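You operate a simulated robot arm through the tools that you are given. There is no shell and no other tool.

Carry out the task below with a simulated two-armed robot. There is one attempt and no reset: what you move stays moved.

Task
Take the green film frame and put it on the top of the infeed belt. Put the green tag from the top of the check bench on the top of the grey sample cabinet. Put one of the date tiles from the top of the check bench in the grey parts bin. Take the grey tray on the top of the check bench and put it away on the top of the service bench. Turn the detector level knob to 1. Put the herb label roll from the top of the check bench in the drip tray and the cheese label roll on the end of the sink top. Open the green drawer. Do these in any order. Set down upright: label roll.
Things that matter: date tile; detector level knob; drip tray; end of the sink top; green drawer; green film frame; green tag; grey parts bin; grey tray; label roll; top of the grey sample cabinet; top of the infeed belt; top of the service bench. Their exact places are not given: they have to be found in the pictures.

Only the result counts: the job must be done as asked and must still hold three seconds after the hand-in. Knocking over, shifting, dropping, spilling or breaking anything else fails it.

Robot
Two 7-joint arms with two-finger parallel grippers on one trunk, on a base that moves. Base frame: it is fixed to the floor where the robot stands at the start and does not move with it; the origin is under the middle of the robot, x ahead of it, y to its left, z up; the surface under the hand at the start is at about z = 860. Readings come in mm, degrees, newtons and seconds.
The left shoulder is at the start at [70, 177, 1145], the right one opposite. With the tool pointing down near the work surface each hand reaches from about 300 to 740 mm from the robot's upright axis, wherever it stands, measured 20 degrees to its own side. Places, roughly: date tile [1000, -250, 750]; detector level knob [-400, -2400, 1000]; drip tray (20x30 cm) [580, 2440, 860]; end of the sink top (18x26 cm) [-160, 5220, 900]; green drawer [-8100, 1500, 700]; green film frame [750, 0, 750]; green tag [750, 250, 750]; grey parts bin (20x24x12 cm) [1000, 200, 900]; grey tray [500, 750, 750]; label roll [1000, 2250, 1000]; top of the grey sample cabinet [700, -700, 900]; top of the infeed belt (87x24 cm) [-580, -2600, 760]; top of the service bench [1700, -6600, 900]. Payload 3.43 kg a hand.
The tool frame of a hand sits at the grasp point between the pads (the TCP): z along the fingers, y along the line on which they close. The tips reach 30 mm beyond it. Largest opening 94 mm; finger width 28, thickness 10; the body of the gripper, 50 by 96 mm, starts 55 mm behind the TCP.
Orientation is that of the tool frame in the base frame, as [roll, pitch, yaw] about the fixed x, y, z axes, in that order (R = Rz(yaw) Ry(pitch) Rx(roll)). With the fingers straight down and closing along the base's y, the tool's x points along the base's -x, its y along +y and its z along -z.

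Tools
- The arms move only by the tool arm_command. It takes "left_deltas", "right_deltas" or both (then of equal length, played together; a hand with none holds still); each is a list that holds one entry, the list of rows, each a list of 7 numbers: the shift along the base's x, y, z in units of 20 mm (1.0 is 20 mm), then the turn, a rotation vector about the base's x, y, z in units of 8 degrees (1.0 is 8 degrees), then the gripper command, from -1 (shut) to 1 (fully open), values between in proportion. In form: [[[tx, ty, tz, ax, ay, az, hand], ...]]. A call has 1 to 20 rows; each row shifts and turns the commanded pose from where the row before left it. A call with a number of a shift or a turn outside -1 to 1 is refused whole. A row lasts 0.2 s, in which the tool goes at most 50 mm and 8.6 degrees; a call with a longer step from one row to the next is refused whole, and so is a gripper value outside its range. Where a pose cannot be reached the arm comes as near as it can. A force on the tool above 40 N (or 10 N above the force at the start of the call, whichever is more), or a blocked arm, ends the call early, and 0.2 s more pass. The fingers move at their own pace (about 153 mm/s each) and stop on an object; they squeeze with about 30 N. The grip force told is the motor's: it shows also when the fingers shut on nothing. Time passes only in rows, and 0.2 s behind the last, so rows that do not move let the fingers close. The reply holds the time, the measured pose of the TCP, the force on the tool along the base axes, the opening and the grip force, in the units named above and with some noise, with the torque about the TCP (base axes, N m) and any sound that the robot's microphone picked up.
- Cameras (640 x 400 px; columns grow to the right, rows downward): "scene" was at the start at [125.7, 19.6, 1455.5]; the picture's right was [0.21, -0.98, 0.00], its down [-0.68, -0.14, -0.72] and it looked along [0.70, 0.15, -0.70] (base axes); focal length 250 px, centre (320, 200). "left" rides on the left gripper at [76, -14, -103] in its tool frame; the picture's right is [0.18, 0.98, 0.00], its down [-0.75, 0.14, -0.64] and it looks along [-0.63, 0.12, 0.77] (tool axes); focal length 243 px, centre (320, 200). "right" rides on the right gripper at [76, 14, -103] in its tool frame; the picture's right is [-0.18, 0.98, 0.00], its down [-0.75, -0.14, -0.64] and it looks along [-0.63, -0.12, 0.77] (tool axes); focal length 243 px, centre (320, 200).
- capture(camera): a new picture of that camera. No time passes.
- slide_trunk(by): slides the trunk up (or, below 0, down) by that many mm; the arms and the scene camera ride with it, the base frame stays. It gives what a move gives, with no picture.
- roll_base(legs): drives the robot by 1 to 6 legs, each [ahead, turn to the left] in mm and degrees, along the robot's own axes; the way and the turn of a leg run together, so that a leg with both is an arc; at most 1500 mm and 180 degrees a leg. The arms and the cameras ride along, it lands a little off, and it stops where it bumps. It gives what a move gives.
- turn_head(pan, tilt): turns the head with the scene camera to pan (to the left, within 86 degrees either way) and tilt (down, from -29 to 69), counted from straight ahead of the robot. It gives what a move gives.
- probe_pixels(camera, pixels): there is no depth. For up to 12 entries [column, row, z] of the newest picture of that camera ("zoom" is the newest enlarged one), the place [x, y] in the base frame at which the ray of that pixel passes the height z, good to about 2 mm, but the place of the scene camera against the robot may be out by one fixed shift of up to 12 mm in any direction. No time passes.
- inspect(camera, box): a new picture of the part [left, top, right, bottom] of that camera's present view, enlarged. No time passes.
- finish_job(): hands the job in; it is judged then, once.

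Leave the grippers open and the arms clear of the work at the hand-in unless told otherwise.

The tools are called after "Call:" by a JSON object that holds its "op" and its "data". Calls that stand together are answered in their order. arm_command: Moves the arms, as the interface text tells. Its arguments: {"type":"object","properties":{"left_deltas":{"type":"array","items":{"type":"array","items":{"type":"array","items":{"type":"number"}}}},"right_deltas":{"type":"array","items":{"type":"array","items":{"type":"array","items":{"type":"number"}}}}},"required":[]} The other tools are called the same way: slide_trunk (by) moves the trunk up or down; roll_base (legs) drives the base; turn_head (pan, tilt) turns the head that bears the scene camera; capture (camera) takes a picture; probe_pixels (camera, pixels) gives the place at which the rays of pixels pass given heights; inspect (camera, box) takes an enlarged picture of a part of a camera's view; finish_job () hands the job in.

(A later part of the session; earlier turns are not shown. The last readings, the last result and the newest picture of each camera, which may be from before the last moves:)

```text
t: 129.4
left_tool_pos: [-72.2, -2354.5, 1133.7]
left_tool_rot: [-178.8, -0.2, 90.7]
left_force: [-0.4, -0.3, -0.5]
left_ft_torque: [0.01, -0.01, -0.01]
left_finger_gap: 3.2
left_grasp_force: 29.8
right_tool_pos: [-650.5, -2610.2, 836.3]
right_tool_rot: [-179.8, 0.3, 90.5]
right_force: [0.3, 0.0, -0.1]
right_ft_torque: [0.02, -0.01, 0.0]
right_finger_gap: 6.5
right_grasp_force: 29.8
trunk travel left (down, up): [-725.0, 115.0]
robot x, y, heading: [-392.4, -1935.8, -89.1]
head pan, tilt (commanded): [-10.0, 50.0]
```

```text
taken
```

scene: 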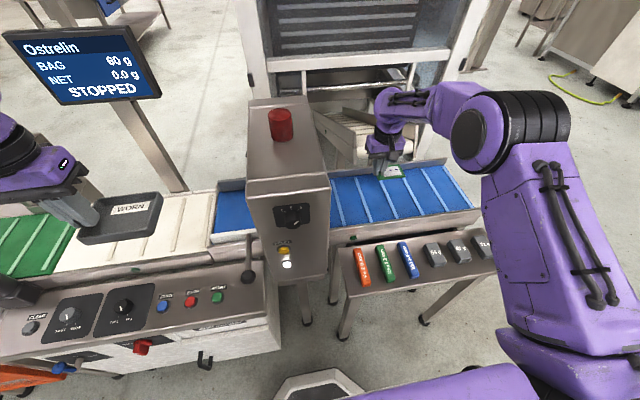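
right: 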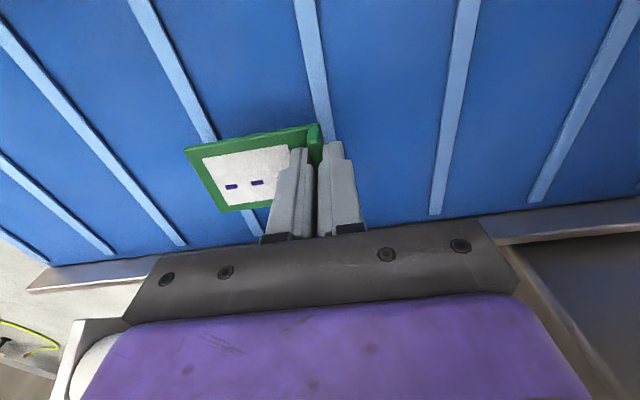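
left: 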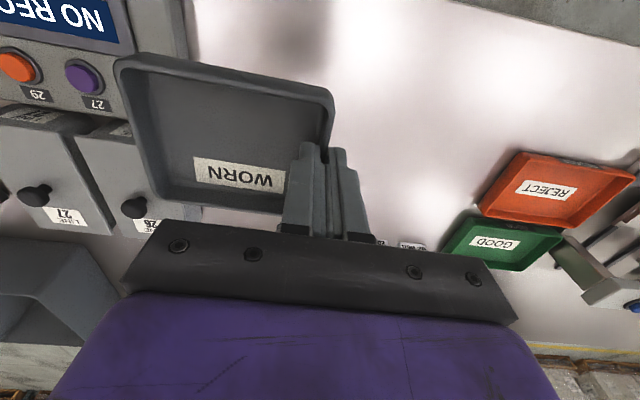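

Call:
{"op": "probe_pixels", "data": {"camera": "right", "pixels": [[300, 40, 763], [315, 40, 763], [317, 125, 763], [329, 125, 763], [158, 50, 763], [174, 50, 763], [199, 120, 763], [211, 120, 763]]}}

```text
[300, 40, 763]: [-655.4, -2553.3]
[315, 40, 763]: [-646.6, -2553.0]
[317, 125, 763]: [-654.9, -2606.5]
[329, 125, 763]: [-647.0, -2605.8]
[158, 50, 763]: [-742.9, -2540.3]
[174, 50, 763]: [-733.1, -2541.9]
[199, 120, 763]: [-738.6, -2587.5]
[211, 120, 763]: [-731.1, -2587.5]
```

I shift −3 mm in x to centre over both cleats and lower to z≈812, then in small steps.

Call:
{"op": "arm_command", "data": {"right_deltas": [[[-0.15, 0, -0.5, 0, 0, 0, -1], [0, 0, -0.5, 0, 0, 0, -1], [0, 0, -0.2, 0, 0, 0, -1], [0, 0, 0, 0, 0, 0, -1]]]}}

Call:
{"op": "arm_command", "data": {"right_deltas": [[[0, 0, -0.1, 0, 0, 0, -1], [0, 0, -0.1, 0, 0, 0, -1]]]}}

Call:
{"op": "arm_command", "data": {"right_deltas": [[[0, 0, -0.1, 0, 0, 0, -1]]]}}

```text
t: 130.4
left_tool_pos: [-71.8, -2355.2, 1133.6]
left_tool_rot: [-178.7, -0.2, 90.6]
left_force: [0.5, -0.2, -0.6]
left_ft_torque: [0.0, -0.09, -0.02]
left_finger_gap: 3.2
left_grasp_force: 29.9
right_tool_pos: [-655.3, -2611.1, 812.9]
right_tool_rot: [-179.8, 0.3, 90.4]
right_force: [0.6, -0.1, -0.6]
right_ft_torque: [0.01, -0.01, 0.01]
right_finger_gap: 6.8
right_grasp_force: 30.4
trunk travel left (down, up): [-725.0, 115.0]
robot x, y, heading: [-394.3, -1935.8, -89.3]
head pan, tilt (commanded): [-10.0, 50.0]
```

```text
t: 131.0
left_tool_pos: [-72.5, -2354.7, 1134.5]
left_tool_rot: [-178.7, -0.3, 90.7]
left_force: [-1.0, -0.4, -0.6]
left_ft_torque: [-0.02, -0.04, 0.0]
left_finger_gap: 3.3
left_grasp_force: 30.0
right_tool_pos: [-654.9, -2610.7, 807.4]
right_tool_rot: [-179.8, 0.3, 90.5]
right_force: [0.6, -0.6, -1.3]
right_ft_torque: [0.01, 0.0, 0.0]
right_finger_gap: 6.5
right_grasp_force: 30.2
trunk travel left (down, up): [-725.0, 115.0]
robot x, y, heading: [-389.7, -1937.1, -89.2]
head pan, tilt (commanded): [-10.0, 50.0]
```

```text
t: 131.4
left_tool_pos: [-72.8, -2353.6, 1134.1]
left_tool_rot: [-178.6, -0.3, 90.6]
left_force: [0.5, -0.1, -1.4]
left_ft_torque: [-0.01, -0.04, 0.01]
left_finger_gap: 3.4
left_grasp_force: 30.1
right_tool_pos: [-654.0, -2610.1, 806.8]
right_tool_rot: [-179.8, 0.2, 90.5]
right_force: [-0.8, 0.2, -1.0]
right_ft_torque: [0.02, -0.03, 0.03]
right_finger_gap: 6.7
right_grasp_force: 30.5
trunk travel left (down, up): [-725.0, 115.0]
robot x, y, heading: [-393.1, -1937.1, -89.2]
head pan, tilt (commanded): [-10.0, 50.0]
```

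No contact yet at z≈806. I continue in 1–2 mm steps.

Call:
{"op": "arm_command", "data": {"right_deltas": [[[0, 0, -0.1, 0, 0, 0, -1]]]}}

Call:
{"op": "arm_command", "data": {"right_deltas": [[[0, 0, -0.1, 0, 0, 0, -1]]]}}

```text
t: 131.8
left_tool_pos: [-72.7, -2354.8, 1134.3]
left_tool_rot: [-178.7, -0.2, 90.6]
left_force: [-0.2, 0.1, -0.8]
left_ft_torque: [0.01, -0.05, 0.01]
left_finger_gap: 3.4
left_grasp_force: 29.6
right_tool_pos: [-654.9, -2610.5, 804.8]
right_tool_rot: [-179.8, 0.2, 90.5]
right_force: [0.3, 0.4, -0.2]
right_ft_torque: [-0.01, -0.02, 0.0]
right_finger_gap: 6.7
right_grasp_force: 29.6
trunk travel left (down, up): [-725.0, 115.0]
robot x, y, heading: [-391.4, -1936.8, -89.2]
head pan, tilt (commanded): [-10.0, 50.0]
```

```text
t: 132.2
left_tool_pos: [-72.9, -2356.2, 1134.6]
left_tool_rot: [-178.6, -0.3, 90.6]
left_force: [0.3, 0.3, -1.2]
left_ft_torque: [0.0, -0.07, 0.04]
left_finger_gap: 3.3
left_grasp_force: 30.0
right_tool_pos: [-655.3, -2610.4, 802.0]
right_tool_rot: [-179.8, 0.2, 90.6]
right_force: [-0.9, 0.2, -0.1]
right_ft_torque: [0.04, 0.0, -0.01]
right_finger_gap: 7.1
right_grasp_force: 30.3
trunk travel left (down, up): [-725.0, 115.0]
robot x, y, heading: [-390.2, -1934.9, -89.4]
head pan, tilt (commanded): [-10.0, 50.0]
```

Call:
{"op": "inspect", "data": {"camera": "right", "box": [160, 80, 380, 240]}}

Call:
{"op": "arm_command", "data": {"right_deltas": [[[0, 0, -0.1, 0, 0, 0, -1]]]}}

```text
2.50 times, centred on (270, 160) of right
```

zoom: 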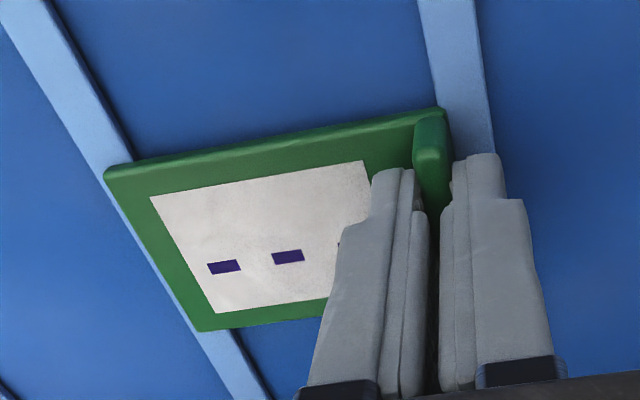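

```text
t: 132.6
left_tool_pos: [-73.1, -2352.9, 1133.7]
left_tool_rot: [-178.7, -0.2, 90.6]
left_force: [1.0, 0.0, -1.7]
left_ft_torque: [-0.03, -0.04, -0.01]
left_finger_gap: 3.1
left_grasp_force: 30.0
right_tool_pos: [-654.7, -2610.9, 800.4]
right_tool_rot: [-179.9, 0.1, 90.5]
right_force: [-0.8, 0.7, 0.4]
right_ft_torque: [0.01, 0.01, 0.02]
right_finger_gap: 6.5
right_grasp_force: 30.4
trunk travel left (down, up): [-725.0, 115.0]
robot x, y, heading: [-391.4, -1936.3, -89.2]
head pan, tilt (commanded): [-10.0, 50.0]
```

The frame bridges both cleats as planned. I continue down to contact.

Call:
{"op": "arm_command", "data": {"right_deltas": [[[0, 0, -0.1, 0, 0, 0, -1]]]}}

Call:
{"op": "arm_command", "data": {"right_deltas": [[[0, 0, -0.1, 0, 0, 0, -1]]]}}

```text
t: 133.0
left_tool_pos: [-72.1, -2353.8, 1136.3]
left_tool_rot: [-178.8, -0.2, 90.6]
left_force: [-0.1, -0.3, -0.6]
left_ft_torque: [0.0, -0.04, -0.02]
left_finger_gap: 3.5
left_grasp_force: 29.8
right_tool_pos: [-653.9, -2610.3, 800.3]
right_tool_rot: [-179.7, 0.3, 90.5]
right_force: [-1.2, -0.1, 7.4]
right_ft_torque: [0.09, -0.03, 0.01]
right_finger_gap: 6.7
right_grasp_force: 30.1
trunk travel left (down, up): [-725.0, 115.0]
robot x, y, heading: [-391.8, -1939.1, -89.2]
head pan, tilt (commanded): [-10.0, 50.0]
```

```text
t: 133.4
left_tool_pos: [-70.6, -2353.1, 1133.9]
left_tool_rot: [-178.7, -0.1, 90.6]
left_force: [0.9, 0.2, -1.3]
left_ft_torque: [-0.04, -0.01, 0.04]
left_finger_gap: 3.1
left_grasp_force: 29.7
right_tool_pos: [-653.5, -2610.6, 800.5]
right_tool_rot: [-179.7, 0.4, 90.5]
right_force: [-1.6, -2.1, 18.1]
right_ft_torque: [0.14, 0.04, 0.03]
right_finger_gap: 6.9
right_grasp_force: 29.8
trunk travel left (down, up): [-725.0, 115.0]
robot x, y, heading: [-393.3, -1937.5, -89.4]
head pan, tilt (commanded): [-10.0, 50.0]
```

Contact (18 N). I relax by 1.5 mm, then open to ~22 mm and rise.

Call:
{"op": "arm_command", "data": {"right_deltas": [[[0, 0, 0.08, 0, 0, 0, -1], [0, 0, 0, 0, 0, 0, -0.8], [0, 0, 0, 0, 0, 0, -0.55], [0, 0, 0, 0, 0, 0, -0.55]]]}}

Call:
{"op": "inspect", "data": {"camera": "right", "box": [160, 80, 380, 240]}}

```text
t: 134.4
left_tool_pos: [-72.6, -2353.6, 1134.3]
left_tool_rot: [-178.6, -0.2, 90.7]
left_force: [0.2, 0.2, -0.2]
left_ft_torque: [-0.01, -0.07, 0.04]
left_finger_gap: 3.1
left_grasp_force: 29.9
right_tool_pos: [-655.0, -2610.0, 797.2]
right_tool_rot: [-179.6, 0.2, 90.5]
right_force: [1.6, 1.7, 3.5]
right_ft_torque: [0.08, 0.0, 0.02]
right_finger_gap: 20.0
right_grasp_force: 0.1
trunk travel left (down, up): [-725.0, 115.0]
robot x, y, heading: [-393.2, -1935.8, -89.0]
head pan, tilt (commanded): [-10.0, 50.0]
```

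```text
2.50 times, centred on (270, 160) of right
```

zoom: 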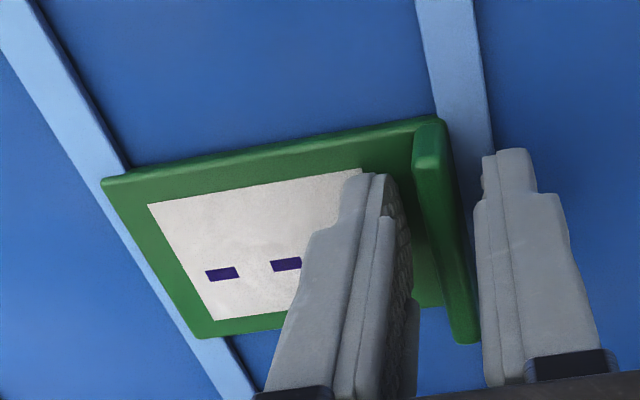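

The frame rests on the belt. I raise the right hand straight up.

Call:
{"op": "arm_command", "data": {"right_deltas": [[[0, 0, 0.2, 0, 0, 0, -0.55], [0, 0, 0.6, 0, 0, 0, -0.5], [0, 0, 0.9, 0, 0, 0, -0.5], [0, 0, 0.9, 0, 0, 0, -0.5], [0, 0, 0.9, 0, 0, 0, -0.5], [0, 0, 0.9, 0, 0, 0, -0.5], [0, 0, 0.9, 0, 0, 0, -0.5], [0, 0, 0.9, 0, 0, 0, -0.5]]]}}

Call:
{"op": "capture", "data": {"camera": "right"}}

Call:
{"op": "capture", "data": {"camera": "scene"}}

```text
t: 136.2
left_tool_pos: [-72.0, -2353.5, 1134.5]
left_tool_rot: [-178.6, -0.2, 90.6]
left_force: [0.5, 0.8, -1.7]
left_ft_torque: [-0.02, -0.03, 0.01]
left_finger_gap: 3.2
left_grasp_force: 30.0
right_tool_pos: [-653.4, -2611.6, 922.1]
right_tool_rot: [-179.8, 0.2, 90.5]
right_force: [-0.5, -0.4, -0.8]
right_ft_torque: [0.02, 0.01, 0.01]
right_finger_gap: 23.5
right_grasp_force: 0.1
trunk travel left (down, up): [-725.0, 115.0]
robot x, y, heading: [-391.4, -1937.8, -89.1]
head pan, tilt (commanded): [-10.0, 50.0]
```

```text
taken
```

right: 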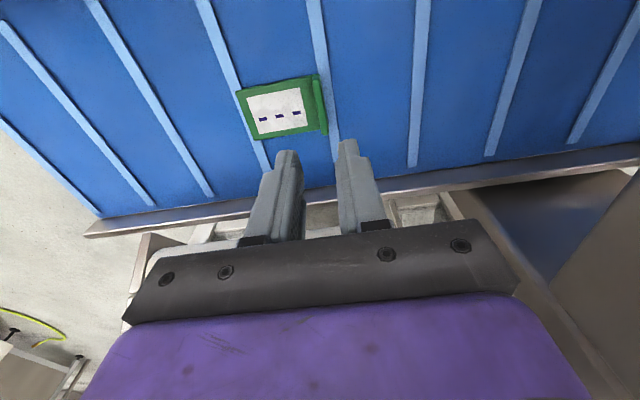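

```text
taken
```

scene: 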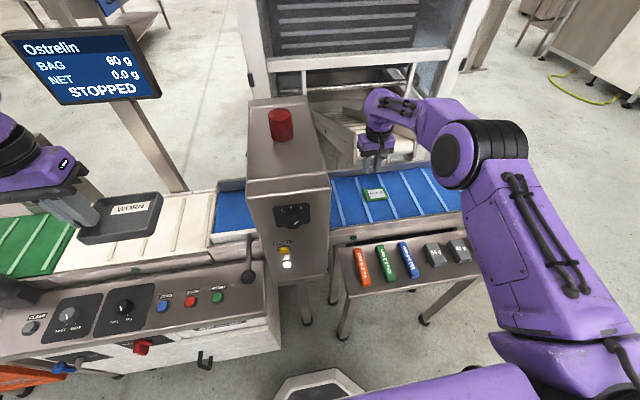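

The green frame lies on the infeed belt. I retract the right hand up and back toward the robot.

Call:
{"op": "arm_command", "data": {"right_deltas": [[[0, 0.2, 0.95, 0, 0, 0, -0.5], [0, 0.2, 0.95, 0, 0, 0, -0.5], [0, 0.5, 0.95, 0, 0, 0, -0.5], [0, 0.8, 0.95, 0, 0, 0, -0.5], [0, 0.95, 0.95, 0, 0, 0, -0.5], [0, 0.95, 0.95, 0, 0, 0, 0], [0, 0.95, 0.95, 0, 0, 0, 0], [0, 0.95, 0.95, 0, 0, 0, 0], [0, 0.95, 0.95, 0, 0, 0, 0], [0, 0.95, 0.95, 0, 0, 0, 0], [0, 0.95, 0.5, 0, 0, 0, 0]]]}}

Call:
{"op": "roll_base", "data": {"legs": [[-250, 0], [0, -45], [-200, 0], [0, 44]]}}

Call:
{"op": "turn_head", "data": {"pan": -10, "tilt": 25}}

Call:
{"op": "capture", "data": {"camera": "scene"}}

```text
t: 138.6
left_tool_pos: [-73.2, -2353.6, 1133.9]
left_tool_rot: [-178.8, -0.2, 90.6]
left_force: [0.2, 0.8, -0.9]
left_ft_torque: [-0.02, -0.08, -0.01]
left_finger_gap: 3.1
left_grasp_force: 30.0
right_tool_pos: [-654.9, -2441.7, 1122.5]
right_tool_rot: [-179.7, 0.2, 90.6]
right_force: [0.3, 0.4, 0.4]
right_ft_torque: [-0.02, -0.01, -0.01]
right_finger_gap: 47.0
right_grasp_force: 0.0
trunk travel left (down, up): [-725.0, 115.0]
robot x, y, heading: [-393.5, -1938.8, -89.2]
head pan, tilt (commanded): [-10.0, 50.0]
```

```text
t: 145.7
left_tool_pos: [55.0, -1968.2, 1134.6]
left_tool_rot: [-178.8, -0.2, 89.4]
left_force: [-0.6, 0.4, -1.1]
left_ft_torque: [0.0, -0.07, -0.05]
left_finger_gap: 3.1
left_grasp_force: 30.1
right_tool_pos: [-528.5, -2044.0, 1122.2]
right_tool_rot: [-179.8, 0.2, 89.4]
right_force: [-0.4, -0.2, 0.8]
right_ft_torque: [0.0, 0.01, 0.0]
right_finger_gap: 47.0
right_grasp_force: 0.1
trunk travel left (down, up): [-725.0, 115.0]
robot x, y, heading: [-257.1, -1546.0, -90.4]
head pan, tilt (commanded): [-10.0, 50.0]
```

```text
t: 146.6
left_tool_pos: [56.0, -1966.5, 1134.9]
left_tool_rot: [-178.6, -0.2, 89.5]
left_force: [-0.2, 0.0, -0.2]
left_ft_torque: [0.0, -0.06, -0.04]
left_finger_gap: 3.4
left_grasp_force: 30.3
right_tool_pos: [-529.3, -2043.8, 1122.0]
right_tool_rot: [-179.8, 0.1, 89.4]
right_force: [-0.3, -0.2, 1.4]
right_ft_torque: [0.06, 0.04, 0.01]
right_finger_gap: 47.0
right_grasp_force: 0.0
trunk travel left (down, up): [-725.0, 115.0]
robot x, y, heading: [-256.3, -1545.3, -90.2]
head pan, tilt (commanded): [-10.0, 25.0]
```

```text
taken
```

scene: 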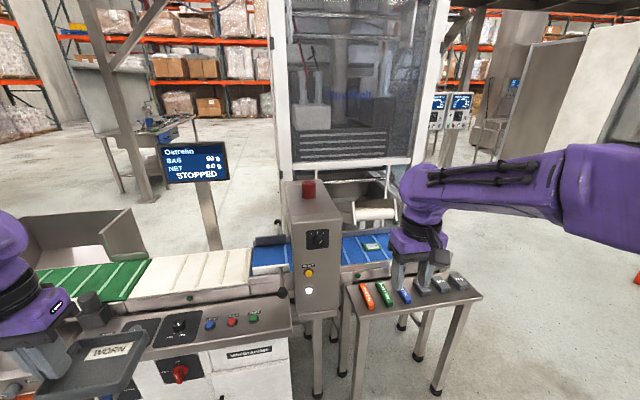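

Now at (−256,−1546). I begin pitching the right hand from pointing down to pointing forward (−y), in short calls, while watching for smooth behaviour.

Call:
{"op": "arm_command", "data": {"right_deltas": [[[0.2, -0.5, -0.2, -0.9, 0, 0, 0.2], [0.2, -0.5, -0.2, -0.9, 0, 0, 0.2], [0.2, -0.5, -0.2, -0.9, 0, 0, 0.2], [0.2, -0.5, -0.2, -0.9, 0, 0, 0.2]]]}}

Call:
{"op": "capture", "data": {"camera": "scene"}}

```text
t: 147.6
left_tool_pos: [55.0, -1966.3, 1135.6]
left_tool_rot: [-178.7, -0.2, 89.4]
left_force: [-0.4, -0.7, -0.4]
left_ft_torque: [-0.02, -0.06, 0.0]
left_finger_gap: 3.1
left_grasp_force: 30.0
right_tool_pos: [-514.1, -2084.4, 1106.4]
right_tool_rot: [179.8, 29.2, 89.2]
right_force: [-0.5, 0.0, -0.3]
right_ft_torque: [0.03, -0.01, 0.0]
right_finger_gap: 56.3
right_grasp_force: 0.0
trunk travel left (down, up): [-725.0, 115.0]
robot x, y, heading: [-259.4, -1546.5, -90.4]
head pan, tilt (commanded): [-10.0, 25.0]
```

```text
taken
```

scene: 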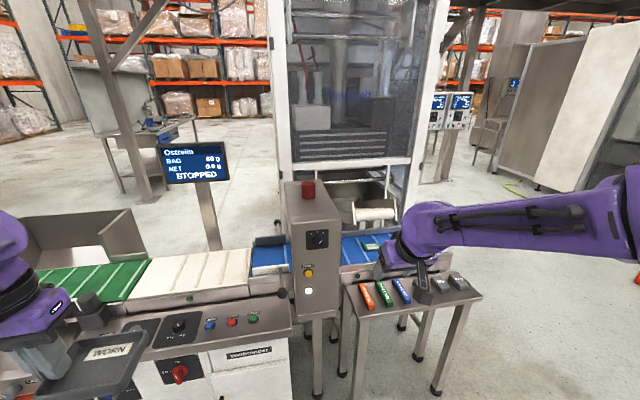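

Smooth so far (pitch 29°). I continue.

Call:
{"op": "arm_command", "data": {"right_deltas": [[[0.2, -0.5, -0.2, -0.9, 0, 0, 0.2], [0.2, -0.5, -0.2, -0.9, 0, 0, 0.2], [0.2, -0.5, -0.2, -0.9, 0, 0, 0.2], [0.2, -0.5, -0.2, -0.9, 0, 0, 0.2]]]}}

Call:
{"op": "arm_command", "data": {"right_deltas": [[[0.2, -0.5, -0.4, -0.9, 0, 0, 0.2], [0.2, -0.5, -0.4, -0.9, 0, 0, 0.2], [0.2, -0.5, -0.4, -0.9, 0, 0, 0.2], [0.2, -0.5, -0.4, -0.9, 0, 0, 0.2]]]}}

Call:
{"op": "capture", "data": {"camera": "scene"}}

Call:
{"op": "capture", "data": {"camera": "right"}}

```text
t: 148.6
left_tool_pos: [56.4, -1967.8, 1133.0]
left_tool_rot: [-178.5, -0.4, 89.4]
left_force: [0.0, -0.2, -0.4]
left_ft_torque: [-0.01, -0.01, -0.01]
left_finger_gap: 3.3
left_grasp_force: 29.7
right_tool_pos: [-495.5, -2124.6, 1090.6]
right_tool_rot: [179.4, 57.8, 89.1]
right_force: [0.6, 0.2, 0.1]
right_ft_torque: [0.03, 0.03, 0.0]
right_finger_gap: 56.4
right_grasp_force: 0.0
trunk travel left (down, up): [-725.0, 115.0]
robot x, y, heading: [-260.2, -1544.4, -90.3]
head pan, tilt (commanded): [-10.0, 25.0]
```

```text
t: 149.6
left_tool_pos: [55.5, -1969.1, 1133.1]
left_tool_rot: [-178.5, -0.3, 89.3]
left_force: [1.0, -0.4, -1.2]
left_ft_torque: [0.02, -0.06, 0.02]
left_finger_gap: 3.1
left_grasp_force: 30.3
right_tool_pos: [-497.5, -2165.8, 1064.9]
right_tool_rot: [125.7, 85.2, 33.2]
right_force: [0.0, -0.3, -0.7]
right_ft_torque: [0.0, 0.05, -0.02]
right_finger_gap: 56.6
right_grasp_force: 0.1
trunk travel left (down, up): [-725.0, 115.0]
robot x, y, heading: [-262.7, -1546.6, -90.3]
head pan, tilt (commanded): [-10.0, 25.0]
```

```text
taken
```

scene: 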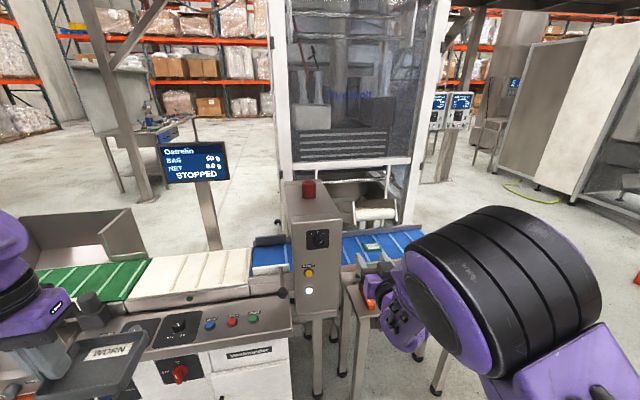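

```text
taken
```

right: 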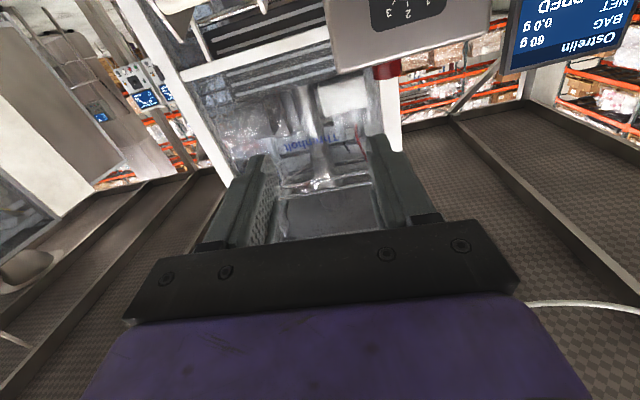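

The hand now points forward (tool z ≈ (−0.04,−1.0,−0.05)). I let it settle and measure the knob in the scene view.

Call:
{"op": "arm_command", "data": {"right_deltas": [[[0, 0, 0, 0, 0, 0, 0.2], [0, 0, 0, 0, 0, 0, 0.2]]]}}

Call:
{"op": "inspect", "data": {"camera": "scene", "box": [270, 170, 370, 310]}}

Call:
{"op": "inspect", "data": {"camera": "right", "box": [310, 0, 510, 100]}}

```text
t: 150.2
left_tool_pos: [55.5, -1967.4, 1134.4]
left_tool_rot: [-178.6, -0.2, 89.4]
left_force: [-0.7, -0.9, -1.2]
left_ft_torque: [0.04, -0.03, 0.0]
left_finger_gap: 3.4
left_grasp_force: 29.7
right_tool_pos: [-498.8, -2165.9, 1062.4]
right_tool_rot: [130.6, 85.0, 37.9]
right_force: [-0.4, 0.4, 0.9]
right_ft_torque: [0.02, 0.03, -0.01]
right_finger_gap: 56.5
right_grasp_force: 0.0
trunk travel left (down, up): [-725.0, 115.0]
robot x, y, heading: [-256.5, -1540.7, -90.4]
head pan, tilt (commanded): [-10.0, 25.0]
```

```text
2.86 times, centred on (320, 240) of scene
```

zoom: 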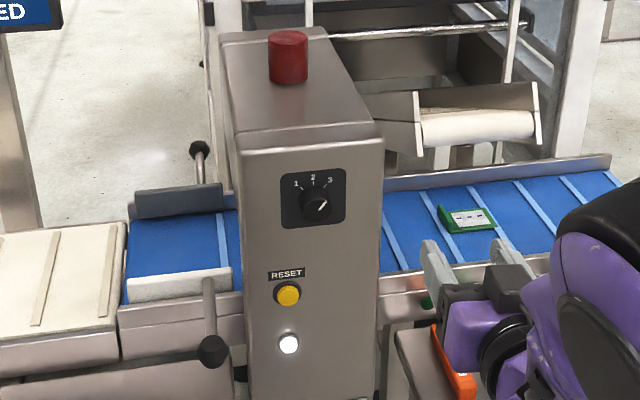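

```text
3.20 times, centred on (410, 50) of right
```

zoom: 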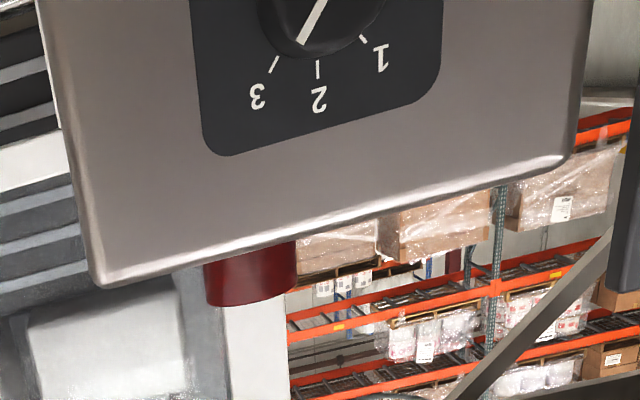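

I move the right hand toward the knob's x and height and pre-rotate it −36° about y (so that the later +80…90° turn stays within the wrist's range).

Call:
{"op": "arm_command", "data": {"right_deltas": [[[0.75, 0, -0.5, -0.067, -0.755, 0.053, 0.2], [0.75, 0, -0.5, -0.067, -0.755, 0.053, 0.2], [0.75, 0, -0.5, -0.067, -0.755, 0.053, 0.2], [0.75, 0, -0.5, -0.067, -0.755, 0.053, 0.2], [0.75, 0, -0.5, -0.067, -0.755, 0.053, 0.2], [0.75, 0, -0.5, -0.067, -0.755, 0.053, 0.2], [0, 0, 0, 0, 0, 0, 0.2]]]}}

Call:
{"op": "capture", "data": {"camera": "right"}}

Call:
{"op": "capture", "data": {"camera": "scene"}}

```text
t: 151.8
left_tool_pos: [55.3, -1966.7, 1132.7]
left_tool_rot: [-178.7, -0.2, 89.4]
left_force: [0.2, 0.2, 0.2]
left_ft_torque: [-0.01, -0.09, 0.02]
left_finger_gap: 3.2
left_grasp_force: 30.4
right_tool_pos: [-390.6, -2163.0, 999.0]
right_tool_rot: [88.5, 53.2, 2.0]
right_force: [0.2, 0.8, -0.4]
right_ft_torque: [0.01, 0.01, 0.0]
right_finger_gap: 56.5
right_grasp_force: 0.0
trunk travel left (down, up): [-725.0, 115.0]
robot x, y, heading: [-261.3, -1541.8, -90.5]
head pan, tilt (commanded): [-10.0, 25.0]
```

```text
taken
```

right: 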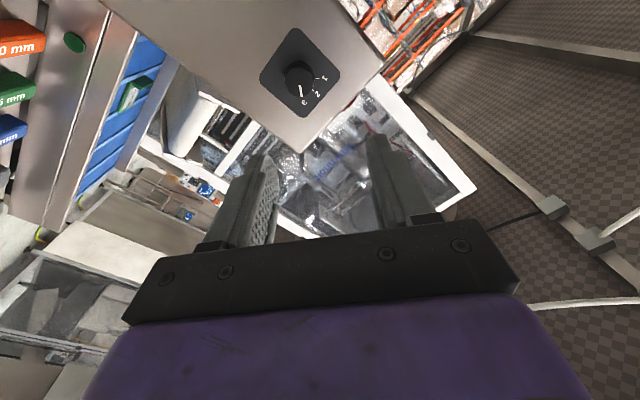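

```text
taken
```

scene: 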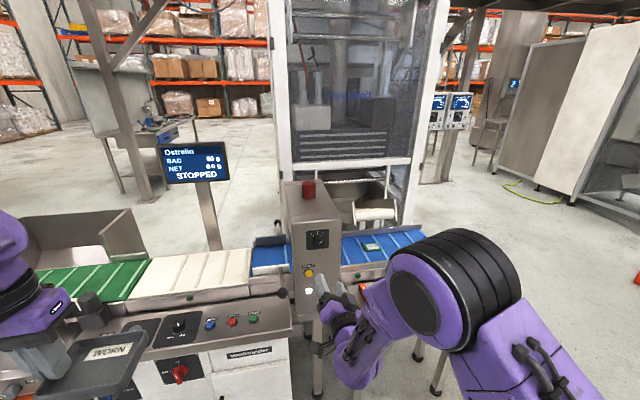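

The knob is visible in both views: right (300,78), scene about (319,241). I intersect the two rays at several heights.

Call:
{"op": "inspect", "data": {"camera": "right", "box": [240, 20, 360, 130]}}

Call:
{"op": "inspect", "data": {"camera": "scene", "box": [285, 210, 355, 290]}}

```text
3.64 times, centred on (300, 75) of right
```

zoom: 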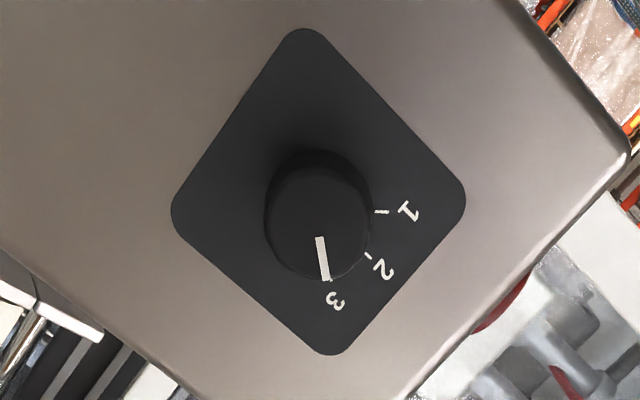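

```text
5.00 times, centred on (320, 250) of scene
```

zoom: 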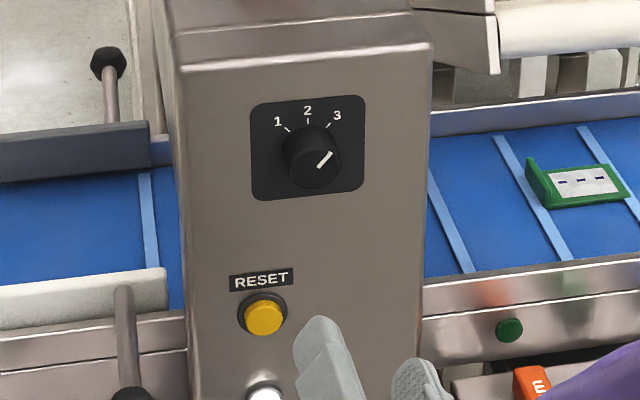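

Call:
{"op": "probe_pixels", "data": {"camera": "right", "pixels": [[299.5, 74.2, 980], [299.5, 74.2, 990], [299.5, 74.2, 1000], [299.5, 74.2, 1010], [299.5, 74.2, 1020]]}}

Call:
{"op": "probe_pixels", "data": {"camera": "scene", "pixels": [[317.4, 239.6, 980], [317.4, 239.6, 990], [317.4, 239.6, 1000], [317.4, 239.6, 1010], [317.4, 239.6, 1020], [305.4, 272, 950], [305.4, 272, 920]]}}

```text
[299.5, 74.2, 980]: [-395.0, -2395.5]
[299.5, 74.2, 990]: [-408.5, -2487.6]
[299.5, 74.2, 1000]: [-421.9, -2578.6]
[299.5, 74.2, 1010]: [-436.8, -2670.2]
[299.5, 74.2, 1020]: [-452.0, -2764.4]
```

```text
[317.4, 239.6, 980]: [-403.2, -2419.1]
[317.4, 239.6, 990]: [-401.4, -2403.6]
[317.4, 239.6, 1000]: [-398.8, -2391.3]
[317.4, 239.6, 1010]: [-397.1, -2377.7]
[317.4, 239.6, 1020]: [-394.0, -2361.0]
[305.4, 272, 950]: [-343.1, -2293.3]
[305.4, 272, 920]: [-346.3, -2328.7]
```

Knob plate centre ≈ (−399,−2415,982). I drive the robot ahead 120 mm, then align the hand with the knob axis.

Call:
{"op": "roll_base", "data": {"legs": [[120, 0]]}}

Call:
{"op": "arm_command", "data": {"right_deltas": [[[-0.1, 0, -0.3, 0.05, 0, -0.2, 0.2], [-0.1, 0, -0.3, 0.05, 0, -0.2, 0.2], [0, 0, -0.2, 0, 0, 0, 0.2], [0, 0, 0, 0, 0, 0, 0.2]]]}}

Call:
{"op": "capture", "data": {"camera": "right"}}

Call:
{"op": "capture", "data": {"camera": "scene"}}

```text
t: 153.1
left_tool_pos: [56.4, -2086.8, 1134.0]
left_tool_rot: [-178.6, -0.3, 89.4]
left_force: [0.3, -0.2, -1.2]
left_ft_torque: [0.03, -0.05, -0.03]
left_finger_gap: 3.4
left_grasp_force: 30.4
right_tool_pos: [-390.2, -2282.9, 1000.2]
right_tool_rot: [88.4, 53.3, 2.0]
right_force: [1.2, 0.6, -0.6]
right_ft_torque: [0.02, 0.0, 0.0]
right_finger_gap: 56.4
right_grasp_force: 0.0
trunk travel left (down, up): [-725.0, 115.0]
robot x, y, heading: [-258.1, -1663.9, -90.1]
head pan, tilt (commanded): [-10.0, 25.0]
```

```text
t: 154.1
left_tool_pos: [55.3, -2086.7, 1134.9]
left_tool_rot: [-178.5, -0.3, 89.6]
left_force: [-0.3, -0.9, -1.0]
left_ft_torque: [0.03, -0.05, -0.02]
left_finger_gap: 3.2
left_grasp_force: 30.4
right_tool_pos: [-394.1, -2282.7, 984.6]
right_tool_rot: [89.7, 53.3, -0.1]
right_force: [-0.4, -0.2, 0.1]
right_ft_torque: [-0.02, 0.04, 0.03]
right_finger_gap: 56.2
right_grasp_force: 0.0
trunk travel left (down, up): [-725.0, 115.0]
robot x, y, heading: [-258.4, -1665.6, -90.3]
head pan, tilt (commanded): [-10.0, 25.0]
```

```text
taken
```

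right: 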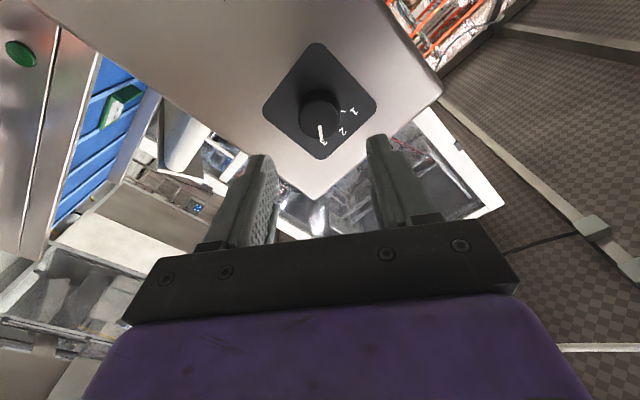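

```text
taken
```

scene: 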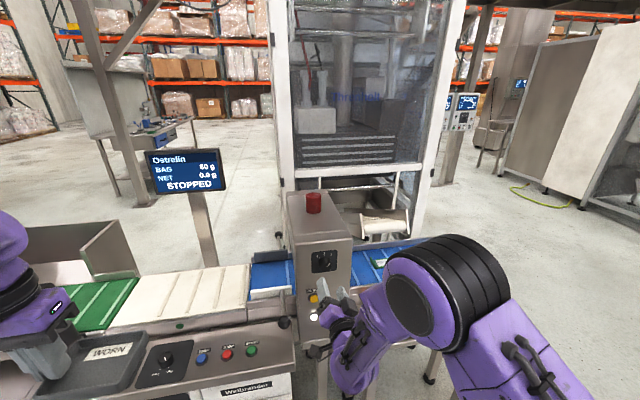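

The knob appears centred on the tool axis (column 320). I zoom in for precise alignment.

Call:
{"op": "inspect", "data": {"camera": "right", "box": [250, 30, 390, 180]}}

```text
2.67 times, centred on (320, 105) of right
```

zoom: 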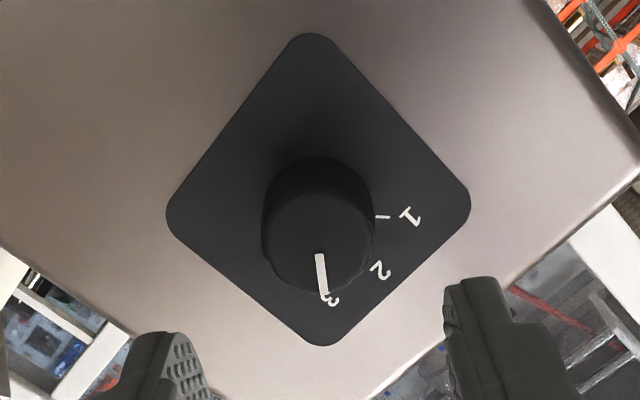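

Knob radius ≈16 mm, its front face ~90 mm ahead, the panel ~123–130 mm. I advance 75 mm with the fingers open (56 mm gap).

Call:
{"op": "arm_command", "data": {"right_deltas": [[[0, -0.8, 0, 0, 0, 0, 0.2], [0, -0.8, 0, 0, 0, 0, 0.2], [0, -0.8, 0, 0, 0, 0, 0.2], [0, -0.8, 0, 0, 0, 0, 0.2], [0, -0.55, 0, 0, 0, 0, 0.2], [0, 0, 0, 0, 0, 0, 0.2]]]}}

Call:
{"op": "capture", "data": {"camera": "right"}}

Call:
{"op": "inspect", "data": {"camera": "scene", "box": [270, 180, 390, 360]}}

```text
t: 155.5
left_tool_pos: [55.9, -2086.8, 1134.9]
left_tool_rot: [-178.6, -0.2, 89.5]
left_force: [-0.1, -0.2, 0.0]
left_ft_torque: [0.02, -0.01, 0.01]
left_finger_gap: 3.2
left_grasp_force: 30.2
right_tool_pos: [-395.4, -2358.7, 981.8]
right_tool_rot: [90.0, 53.1, -0.1]
right_force: [-0.5, -0.4, -0.1]
right_ft_torque: [-0.03, 0.0, 0.0]
right_finger_gap: 56.1
right_grasp_force: 0.1
trunk travel left (down, up): [-725.0, 115.0]
robot x, y, heading: [-256.1, -1662.5, -90.3]
head pan, tilt (commanded): [-10.0, 25.0]
```

```text
taken
```

right: 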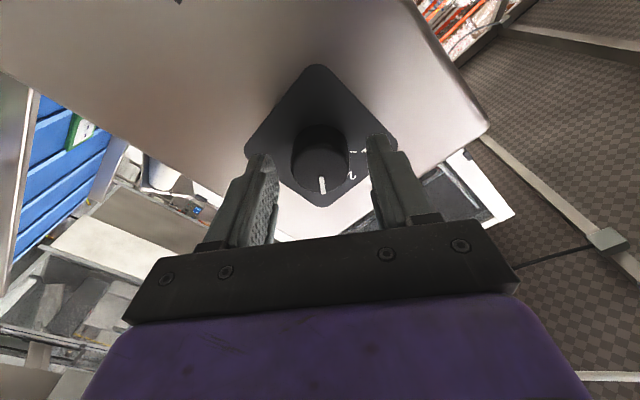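

```text
2.22 times, centred on (330, 270) of scene
```

zoom: 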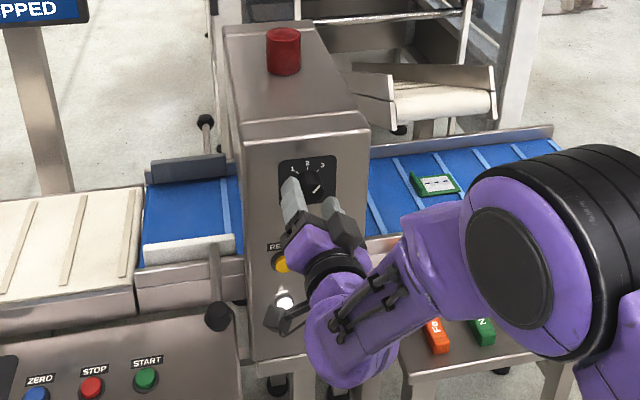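

Call:
{"op": "inspect", "data": {"camera": "right", "box": [230, 60, 410, 240]}}

```text
2.22 times, centred on (320, 150) of right
```

zoom: 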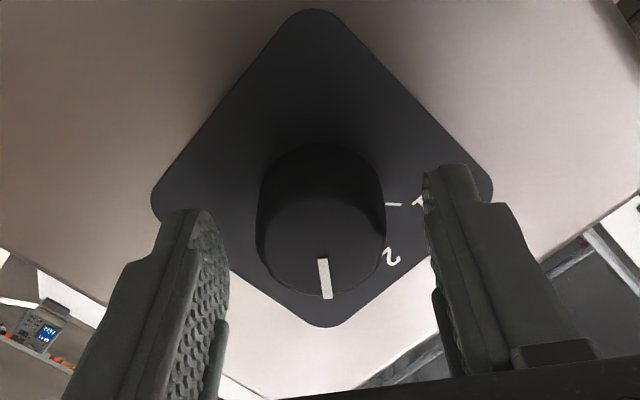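

Well centred; tips are ~7 mm past the knob's front and 15 mm from the panel. I advance 9 mm more, then close on the knob.

Call:
{"op": "arm_command", "data": {"right_deltas": [[[0, -0.25, 0, 0, 0, 0, 0.2], [0, -0.2, 0, 0, 0, 0, 0.2], [0, 0, 0, 0, 0, 0, 0.2]]]}}

Call:
{"op": "arm_command", "data": {"right_deltas": [[[0, 0, 0, 0, 0, 0, -0.1], [0, 0, 0, 0, 0, 0, -0.3], [0, 0, 0, 0, 0, 0, -0.4], [0, 0, 0, 0, 0, 0, -0.4]]]}}

Call:
{"op": "inspect", "data": {"camera": "right", "box": [230, 60, 410, 240]}}

```text
t: 156.3
left_tool_pos: [55.3, -2086.9, 1133.1]
left_tool_rot: [-178.6, -0.2, 89.4]
left_force: [0.3, -1.3, -0.1]
left_ft_torque: [0.0, -0.03, 0.02]
left_finger_gap: 3.1
left_grasp_force: 29.7
right_tool_pos: [-394.6, -2368.0, 981.5]
right_tool_rot: [89.9, 53.3, -0.2]
right_force: [0.1, -0.1, -0.6]
right_ft_torque: [0.02, 0.07, 0.01]
right_finger_gap: 56.7
right_grasp_force: 0.2
trunk travel left (down, up): [-725.0, 115.0]
robot x, y, heading: [-258.0, -1665.4, -90.1]
head pan, tilt (commanded): [-10.0, 25.0]
```

```text
t: 157.3
left_tool_pos: [56.0, -2087.0, 1134.8]
left_tool_rot: [-178.6, -0.3, 89.5]
left_force: [0.2, 0.1, -1.0]
left_ft_torque: [0.01, -0.02, -0.04]
left_finger_gap: 3.1
left_grasp_force: 29.9
right_tool_pos: [-394.4, -2367.2, 981.9]
right_tool_rot: [89.9, 53.2, -0.1]
right_force: [0.3, -0.7, -0.2]
right_ft_torque: [0.0, -0.01, -0.05]
right_finger_gap: 36.7
right_grasp_force: 45.0
trunk travel left (down, up): [-725.0, 115.0]
robot x, y, heading: [-257.7, -1661.9, -90.1]
head pan, tilt (commanded): [-10.0, 25.0]
```

```text
2.22 times, centred on (320, 150) of right
```

zoom: 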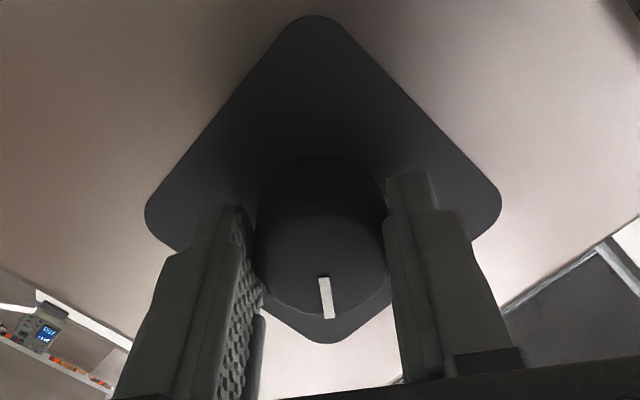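

Gripped on the knob (gap 36.7). I turn counter-clockwise as seen from the front (+y rotation), first ~38°.

Call:
{"op": "arm_command", "data": {"right_deltas": [[[0, 0, 0, 0, 0, 0, -1], [0, 0, 0, 0, 0.8, 0, -1], [0, 0, 0, 0, 0.8, 0, -1], [0, 0, 0, 0, 0.8, 0, -1], [0, 0, 0, 0, 0.8, 0, -1], [0, 0, 0, 0, 0.8, 0, -1], [0, 0, 0, 0, 0.8, 0, -1]]]}}

Call:
{"op": "inspect", "data": {"camera": "right", "box": [230, 60, 410, 240]}}

Call:
{"op": "capture", "data": {"camera": "scene"}}

```text
t: 158.9
left_tool_pos: [53.5, -2087.2, 1135.1]
left_tool_rot: [-178.6, -0.2, 89.5]
left_force: [-0.4, -0.6, -0.7]
left_ft_torque: [0.02, -0.06, 0.02]
left_finger_gap: 3.2
left_grasp_force: 30.3
right_tool_pos: [-397.5, -2367.9, 982.4]
right_tool_rot: [-91.3, 88.4, 178.7]
right_force: [-8.0, 3.2, -4.8]
right_ft_torque: [-0.31, 0.01, -0.27]
right_finger_gap: 36.7
right_grasp_force: 44.8
trunk travel left (down, up): [-725.0, 115.0]
robot x, y, heading: [-254.2, -1665.7, -90.5]
head pan, tilt (commanded): [-10.0, 25.0]
```

```text
2.22 times, centred on (320, 150) of right
```

zoom: 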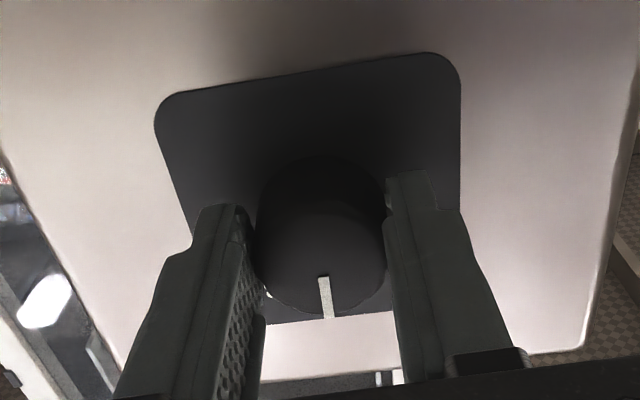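

```text
taken
```

scene: 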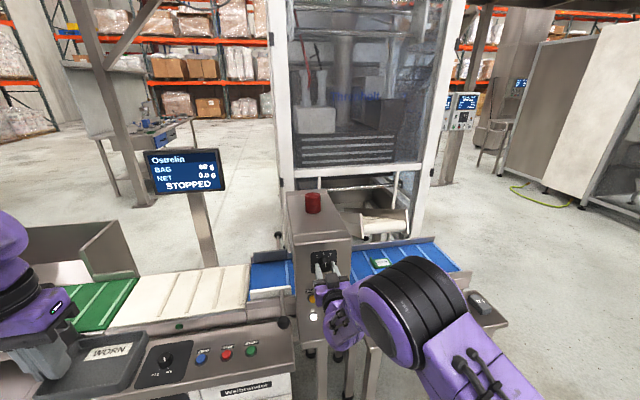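

The knob followed; its pointer now aims at 2. I turn another ~41° toward 1.

Call:
{"op": "arm_command", "data": {"right_deltas": [[[0, 0, 0, 0, 0.85, 0, -1], [0, 0, 0, 0, 0.85, 0, -1], [0, 0, 0, 0, 0.85, 0, -1], [0, 0, 0, 0, 0.85, 0, -1], [0, 0, 0, 0, 0.85, 0, -1], [0, 0, 0, 0, 0.85, 0, -1]]]}}

Call:
{"op": "capture", "data": {"camera": "right"}}

Call:
{"op": "inspect", "data": {"camera": "scene", "box": [270, 180, 390, 360]}}

```text
t: 160.3
left_tool_pos: [51.4, -2087.2, 1136.7]
left_tool_rot: [-178.8, -0.3, 89.5]
left_force: [0.0, 0.8, -0.9]
left_ft_torque: [-0.01, -0.05, 0.03]
left_finger_gap: 3.2
left_grasp_force: 29.5
right_tool_pos: [-399.1, -2367.7, 982.3]
right_tool_rot: [-90.0, 47.6, -179.9]
right_force: [-17.6, 4.2, -2.6]
right_ft_torque: [-0.29, -0.01, -0.27]
right_finger_gap: 36.8
right_grasp_force: 45.1
trunk travel left (down, up): [-725.0, 115.0]
robot x, y, heading: [-255.7, -1661.1, -90.2]
head pan, tilt (commanded): [-10.0, 25.0]
```

```text
taken
```

right: 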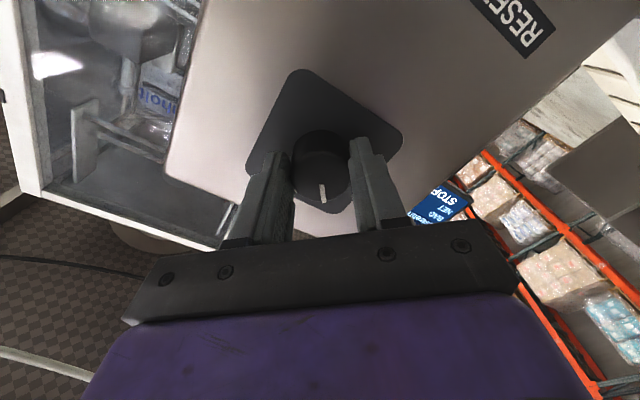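

```text
2.22 times, centred on (330, 270) of scene
```

zoom: 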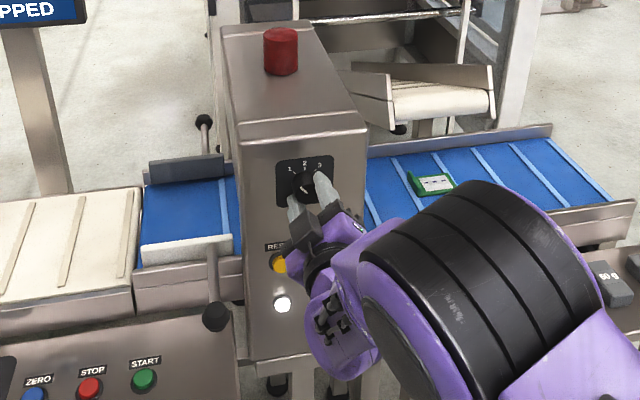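

I relax the sideways force by shifting −4 mm in x and check the pointer closely.

Call:
{"op": "arm_command", "data": {"right_deltas": [[[-0.2, 0, 0, 0, 0, 0, -1], [0, 0, 0, 0, 0, 0, -1]]]}}

Call:
{"op": "inspect", "data": {"camera": "scene", "box": [300, 235, 350, 285]}}

Call:
{"op": "inspect", "data": {"camera": "right", "box": [230, 60, 410, 240]}}

```text
t: 160.9
left_tool_pos: [54.1, -2086.6, 1134.7]
left_tool_rot: [-178.7, -0.1, 89.5]
left_force: [0.3, 0.0, -1.1]
left_ft_torque: [-0.01, -0.03, 0.0]
left_finger_gap: 3.3
left_grasp_force: 30.1
right_tool_pos: [-399.8, -2367.3, 982.8]
right_tool_rot: [-90.0, 47.6, -179.9]
right_force: [-9.5, 3.2, -1.3]
right_ft_torque: [0.37, -0.02, -0.58]
right_finger_gap: 36.8
right_grasp_force: 44.7
trunk travel left (down, up): [-725.0, 115.0]
robot x, y, heading: [-257.6, -1662.4, -90.0]
head pan, tilt (commanded): [-10.0, 25.0]
```

```text
8.00 times, centred on (325, 260) of scene
```

zoom: 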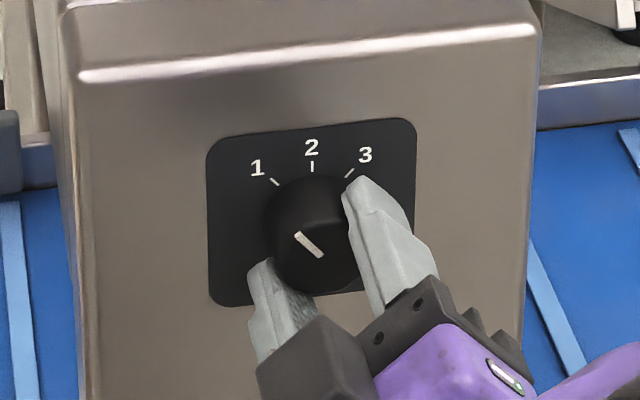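

```text
2.22 times, centred on (320, 150) of right
```

zoom: 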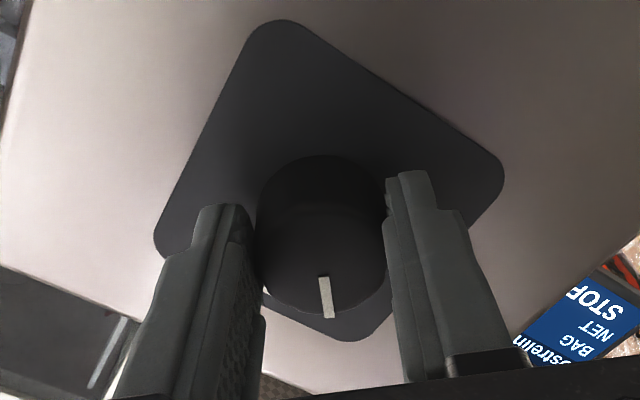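

The pointer now aligns with the "1" tick. I release the knob and back straight off, then verify.

Call:
{"op": "arm_command", "data": {"right_deltas": [[[0, 0, 0, 0, 0, 0, -0.1], [0, 0, 0, 0, 0, 0, 0.2], [0, 0, 0, 0, 0, 0, 0.2], [0, 0.4, 0, 0, 0, 0, 0.2], [0, 0.8, 0, 0, 0, 0, 0.2], [0, 0.8, 0, 0, 0, 0, 0.2], [0, 0.8, 0, 0, 0, 0, 0.2], [0, 0.8, 0, 0, 0, 0, 0.2], [0, 0.8, 0, 0, 0, 0, 0.2]]]}}

Call:
{"op": "capture", "data": {"camera": "right"}}

Call:
{"op": "inspect", "data": {"camera": "scene", "box": [300, 235, 350, 285]}}

```text
t: 162.9
left_tool_pos: [56.6, -2086.7, 1134.1]
left_tool_rot: [-178.6, -0.3, 89.5]
left_force: [0.9, -0.1, -0.7]
left_ft_torque: [-0.01, -0.04, -0.02]
left_finger_gap: 3.3
left_grasp_force: 29.6
right_tool_pos: [-408.0, -2279.0, 976.1]
right_tool_rot: [-91.2, 48.1, 178.0]
right_force: [0.0, 0.0, 0.7]
right_ft_torque: [0.01, 0.04, -0.02]
right_finger_gap: 56.5
right_grasp_force: 0.0
trunk travel left (down, up): [-725.0, 115.0]
robot x, y, heading: [-259.5, -1666.4, -90.1]
head pan, tilt (commanded): [-10.0, 25.0]
```

```text
taken
```

right: 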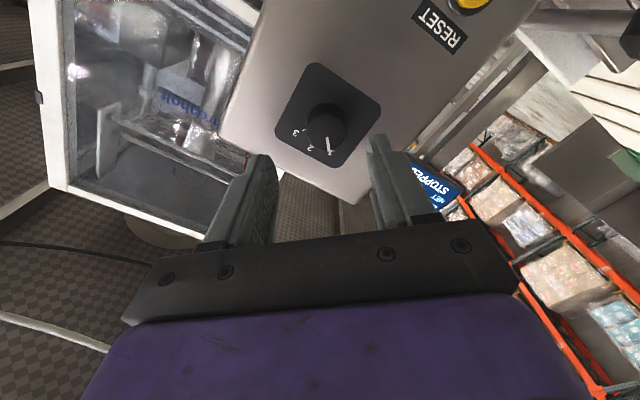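

```text
8.00 times, centred on (325, 260) of scene
```

zoom: 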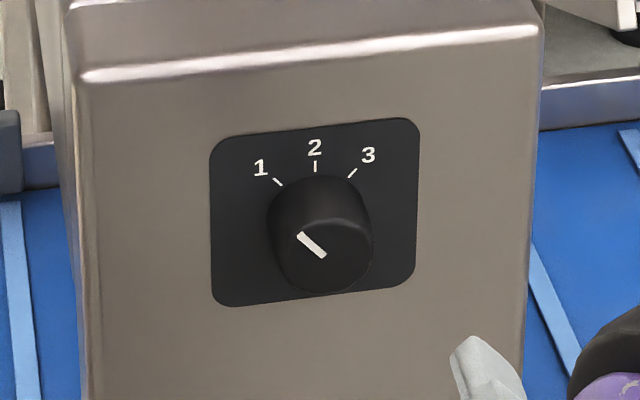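

Call:
{"op": "inspect", "data": {"camera": "right", "box": [260, 50, 400, 180]}}

```text
3.08 times, centred on (330, 115) of right
```

zoom: 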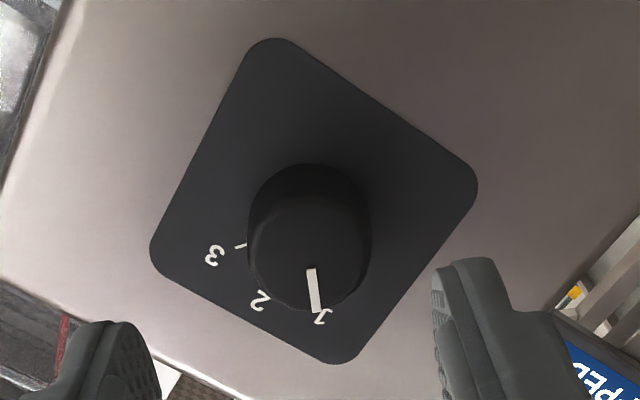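

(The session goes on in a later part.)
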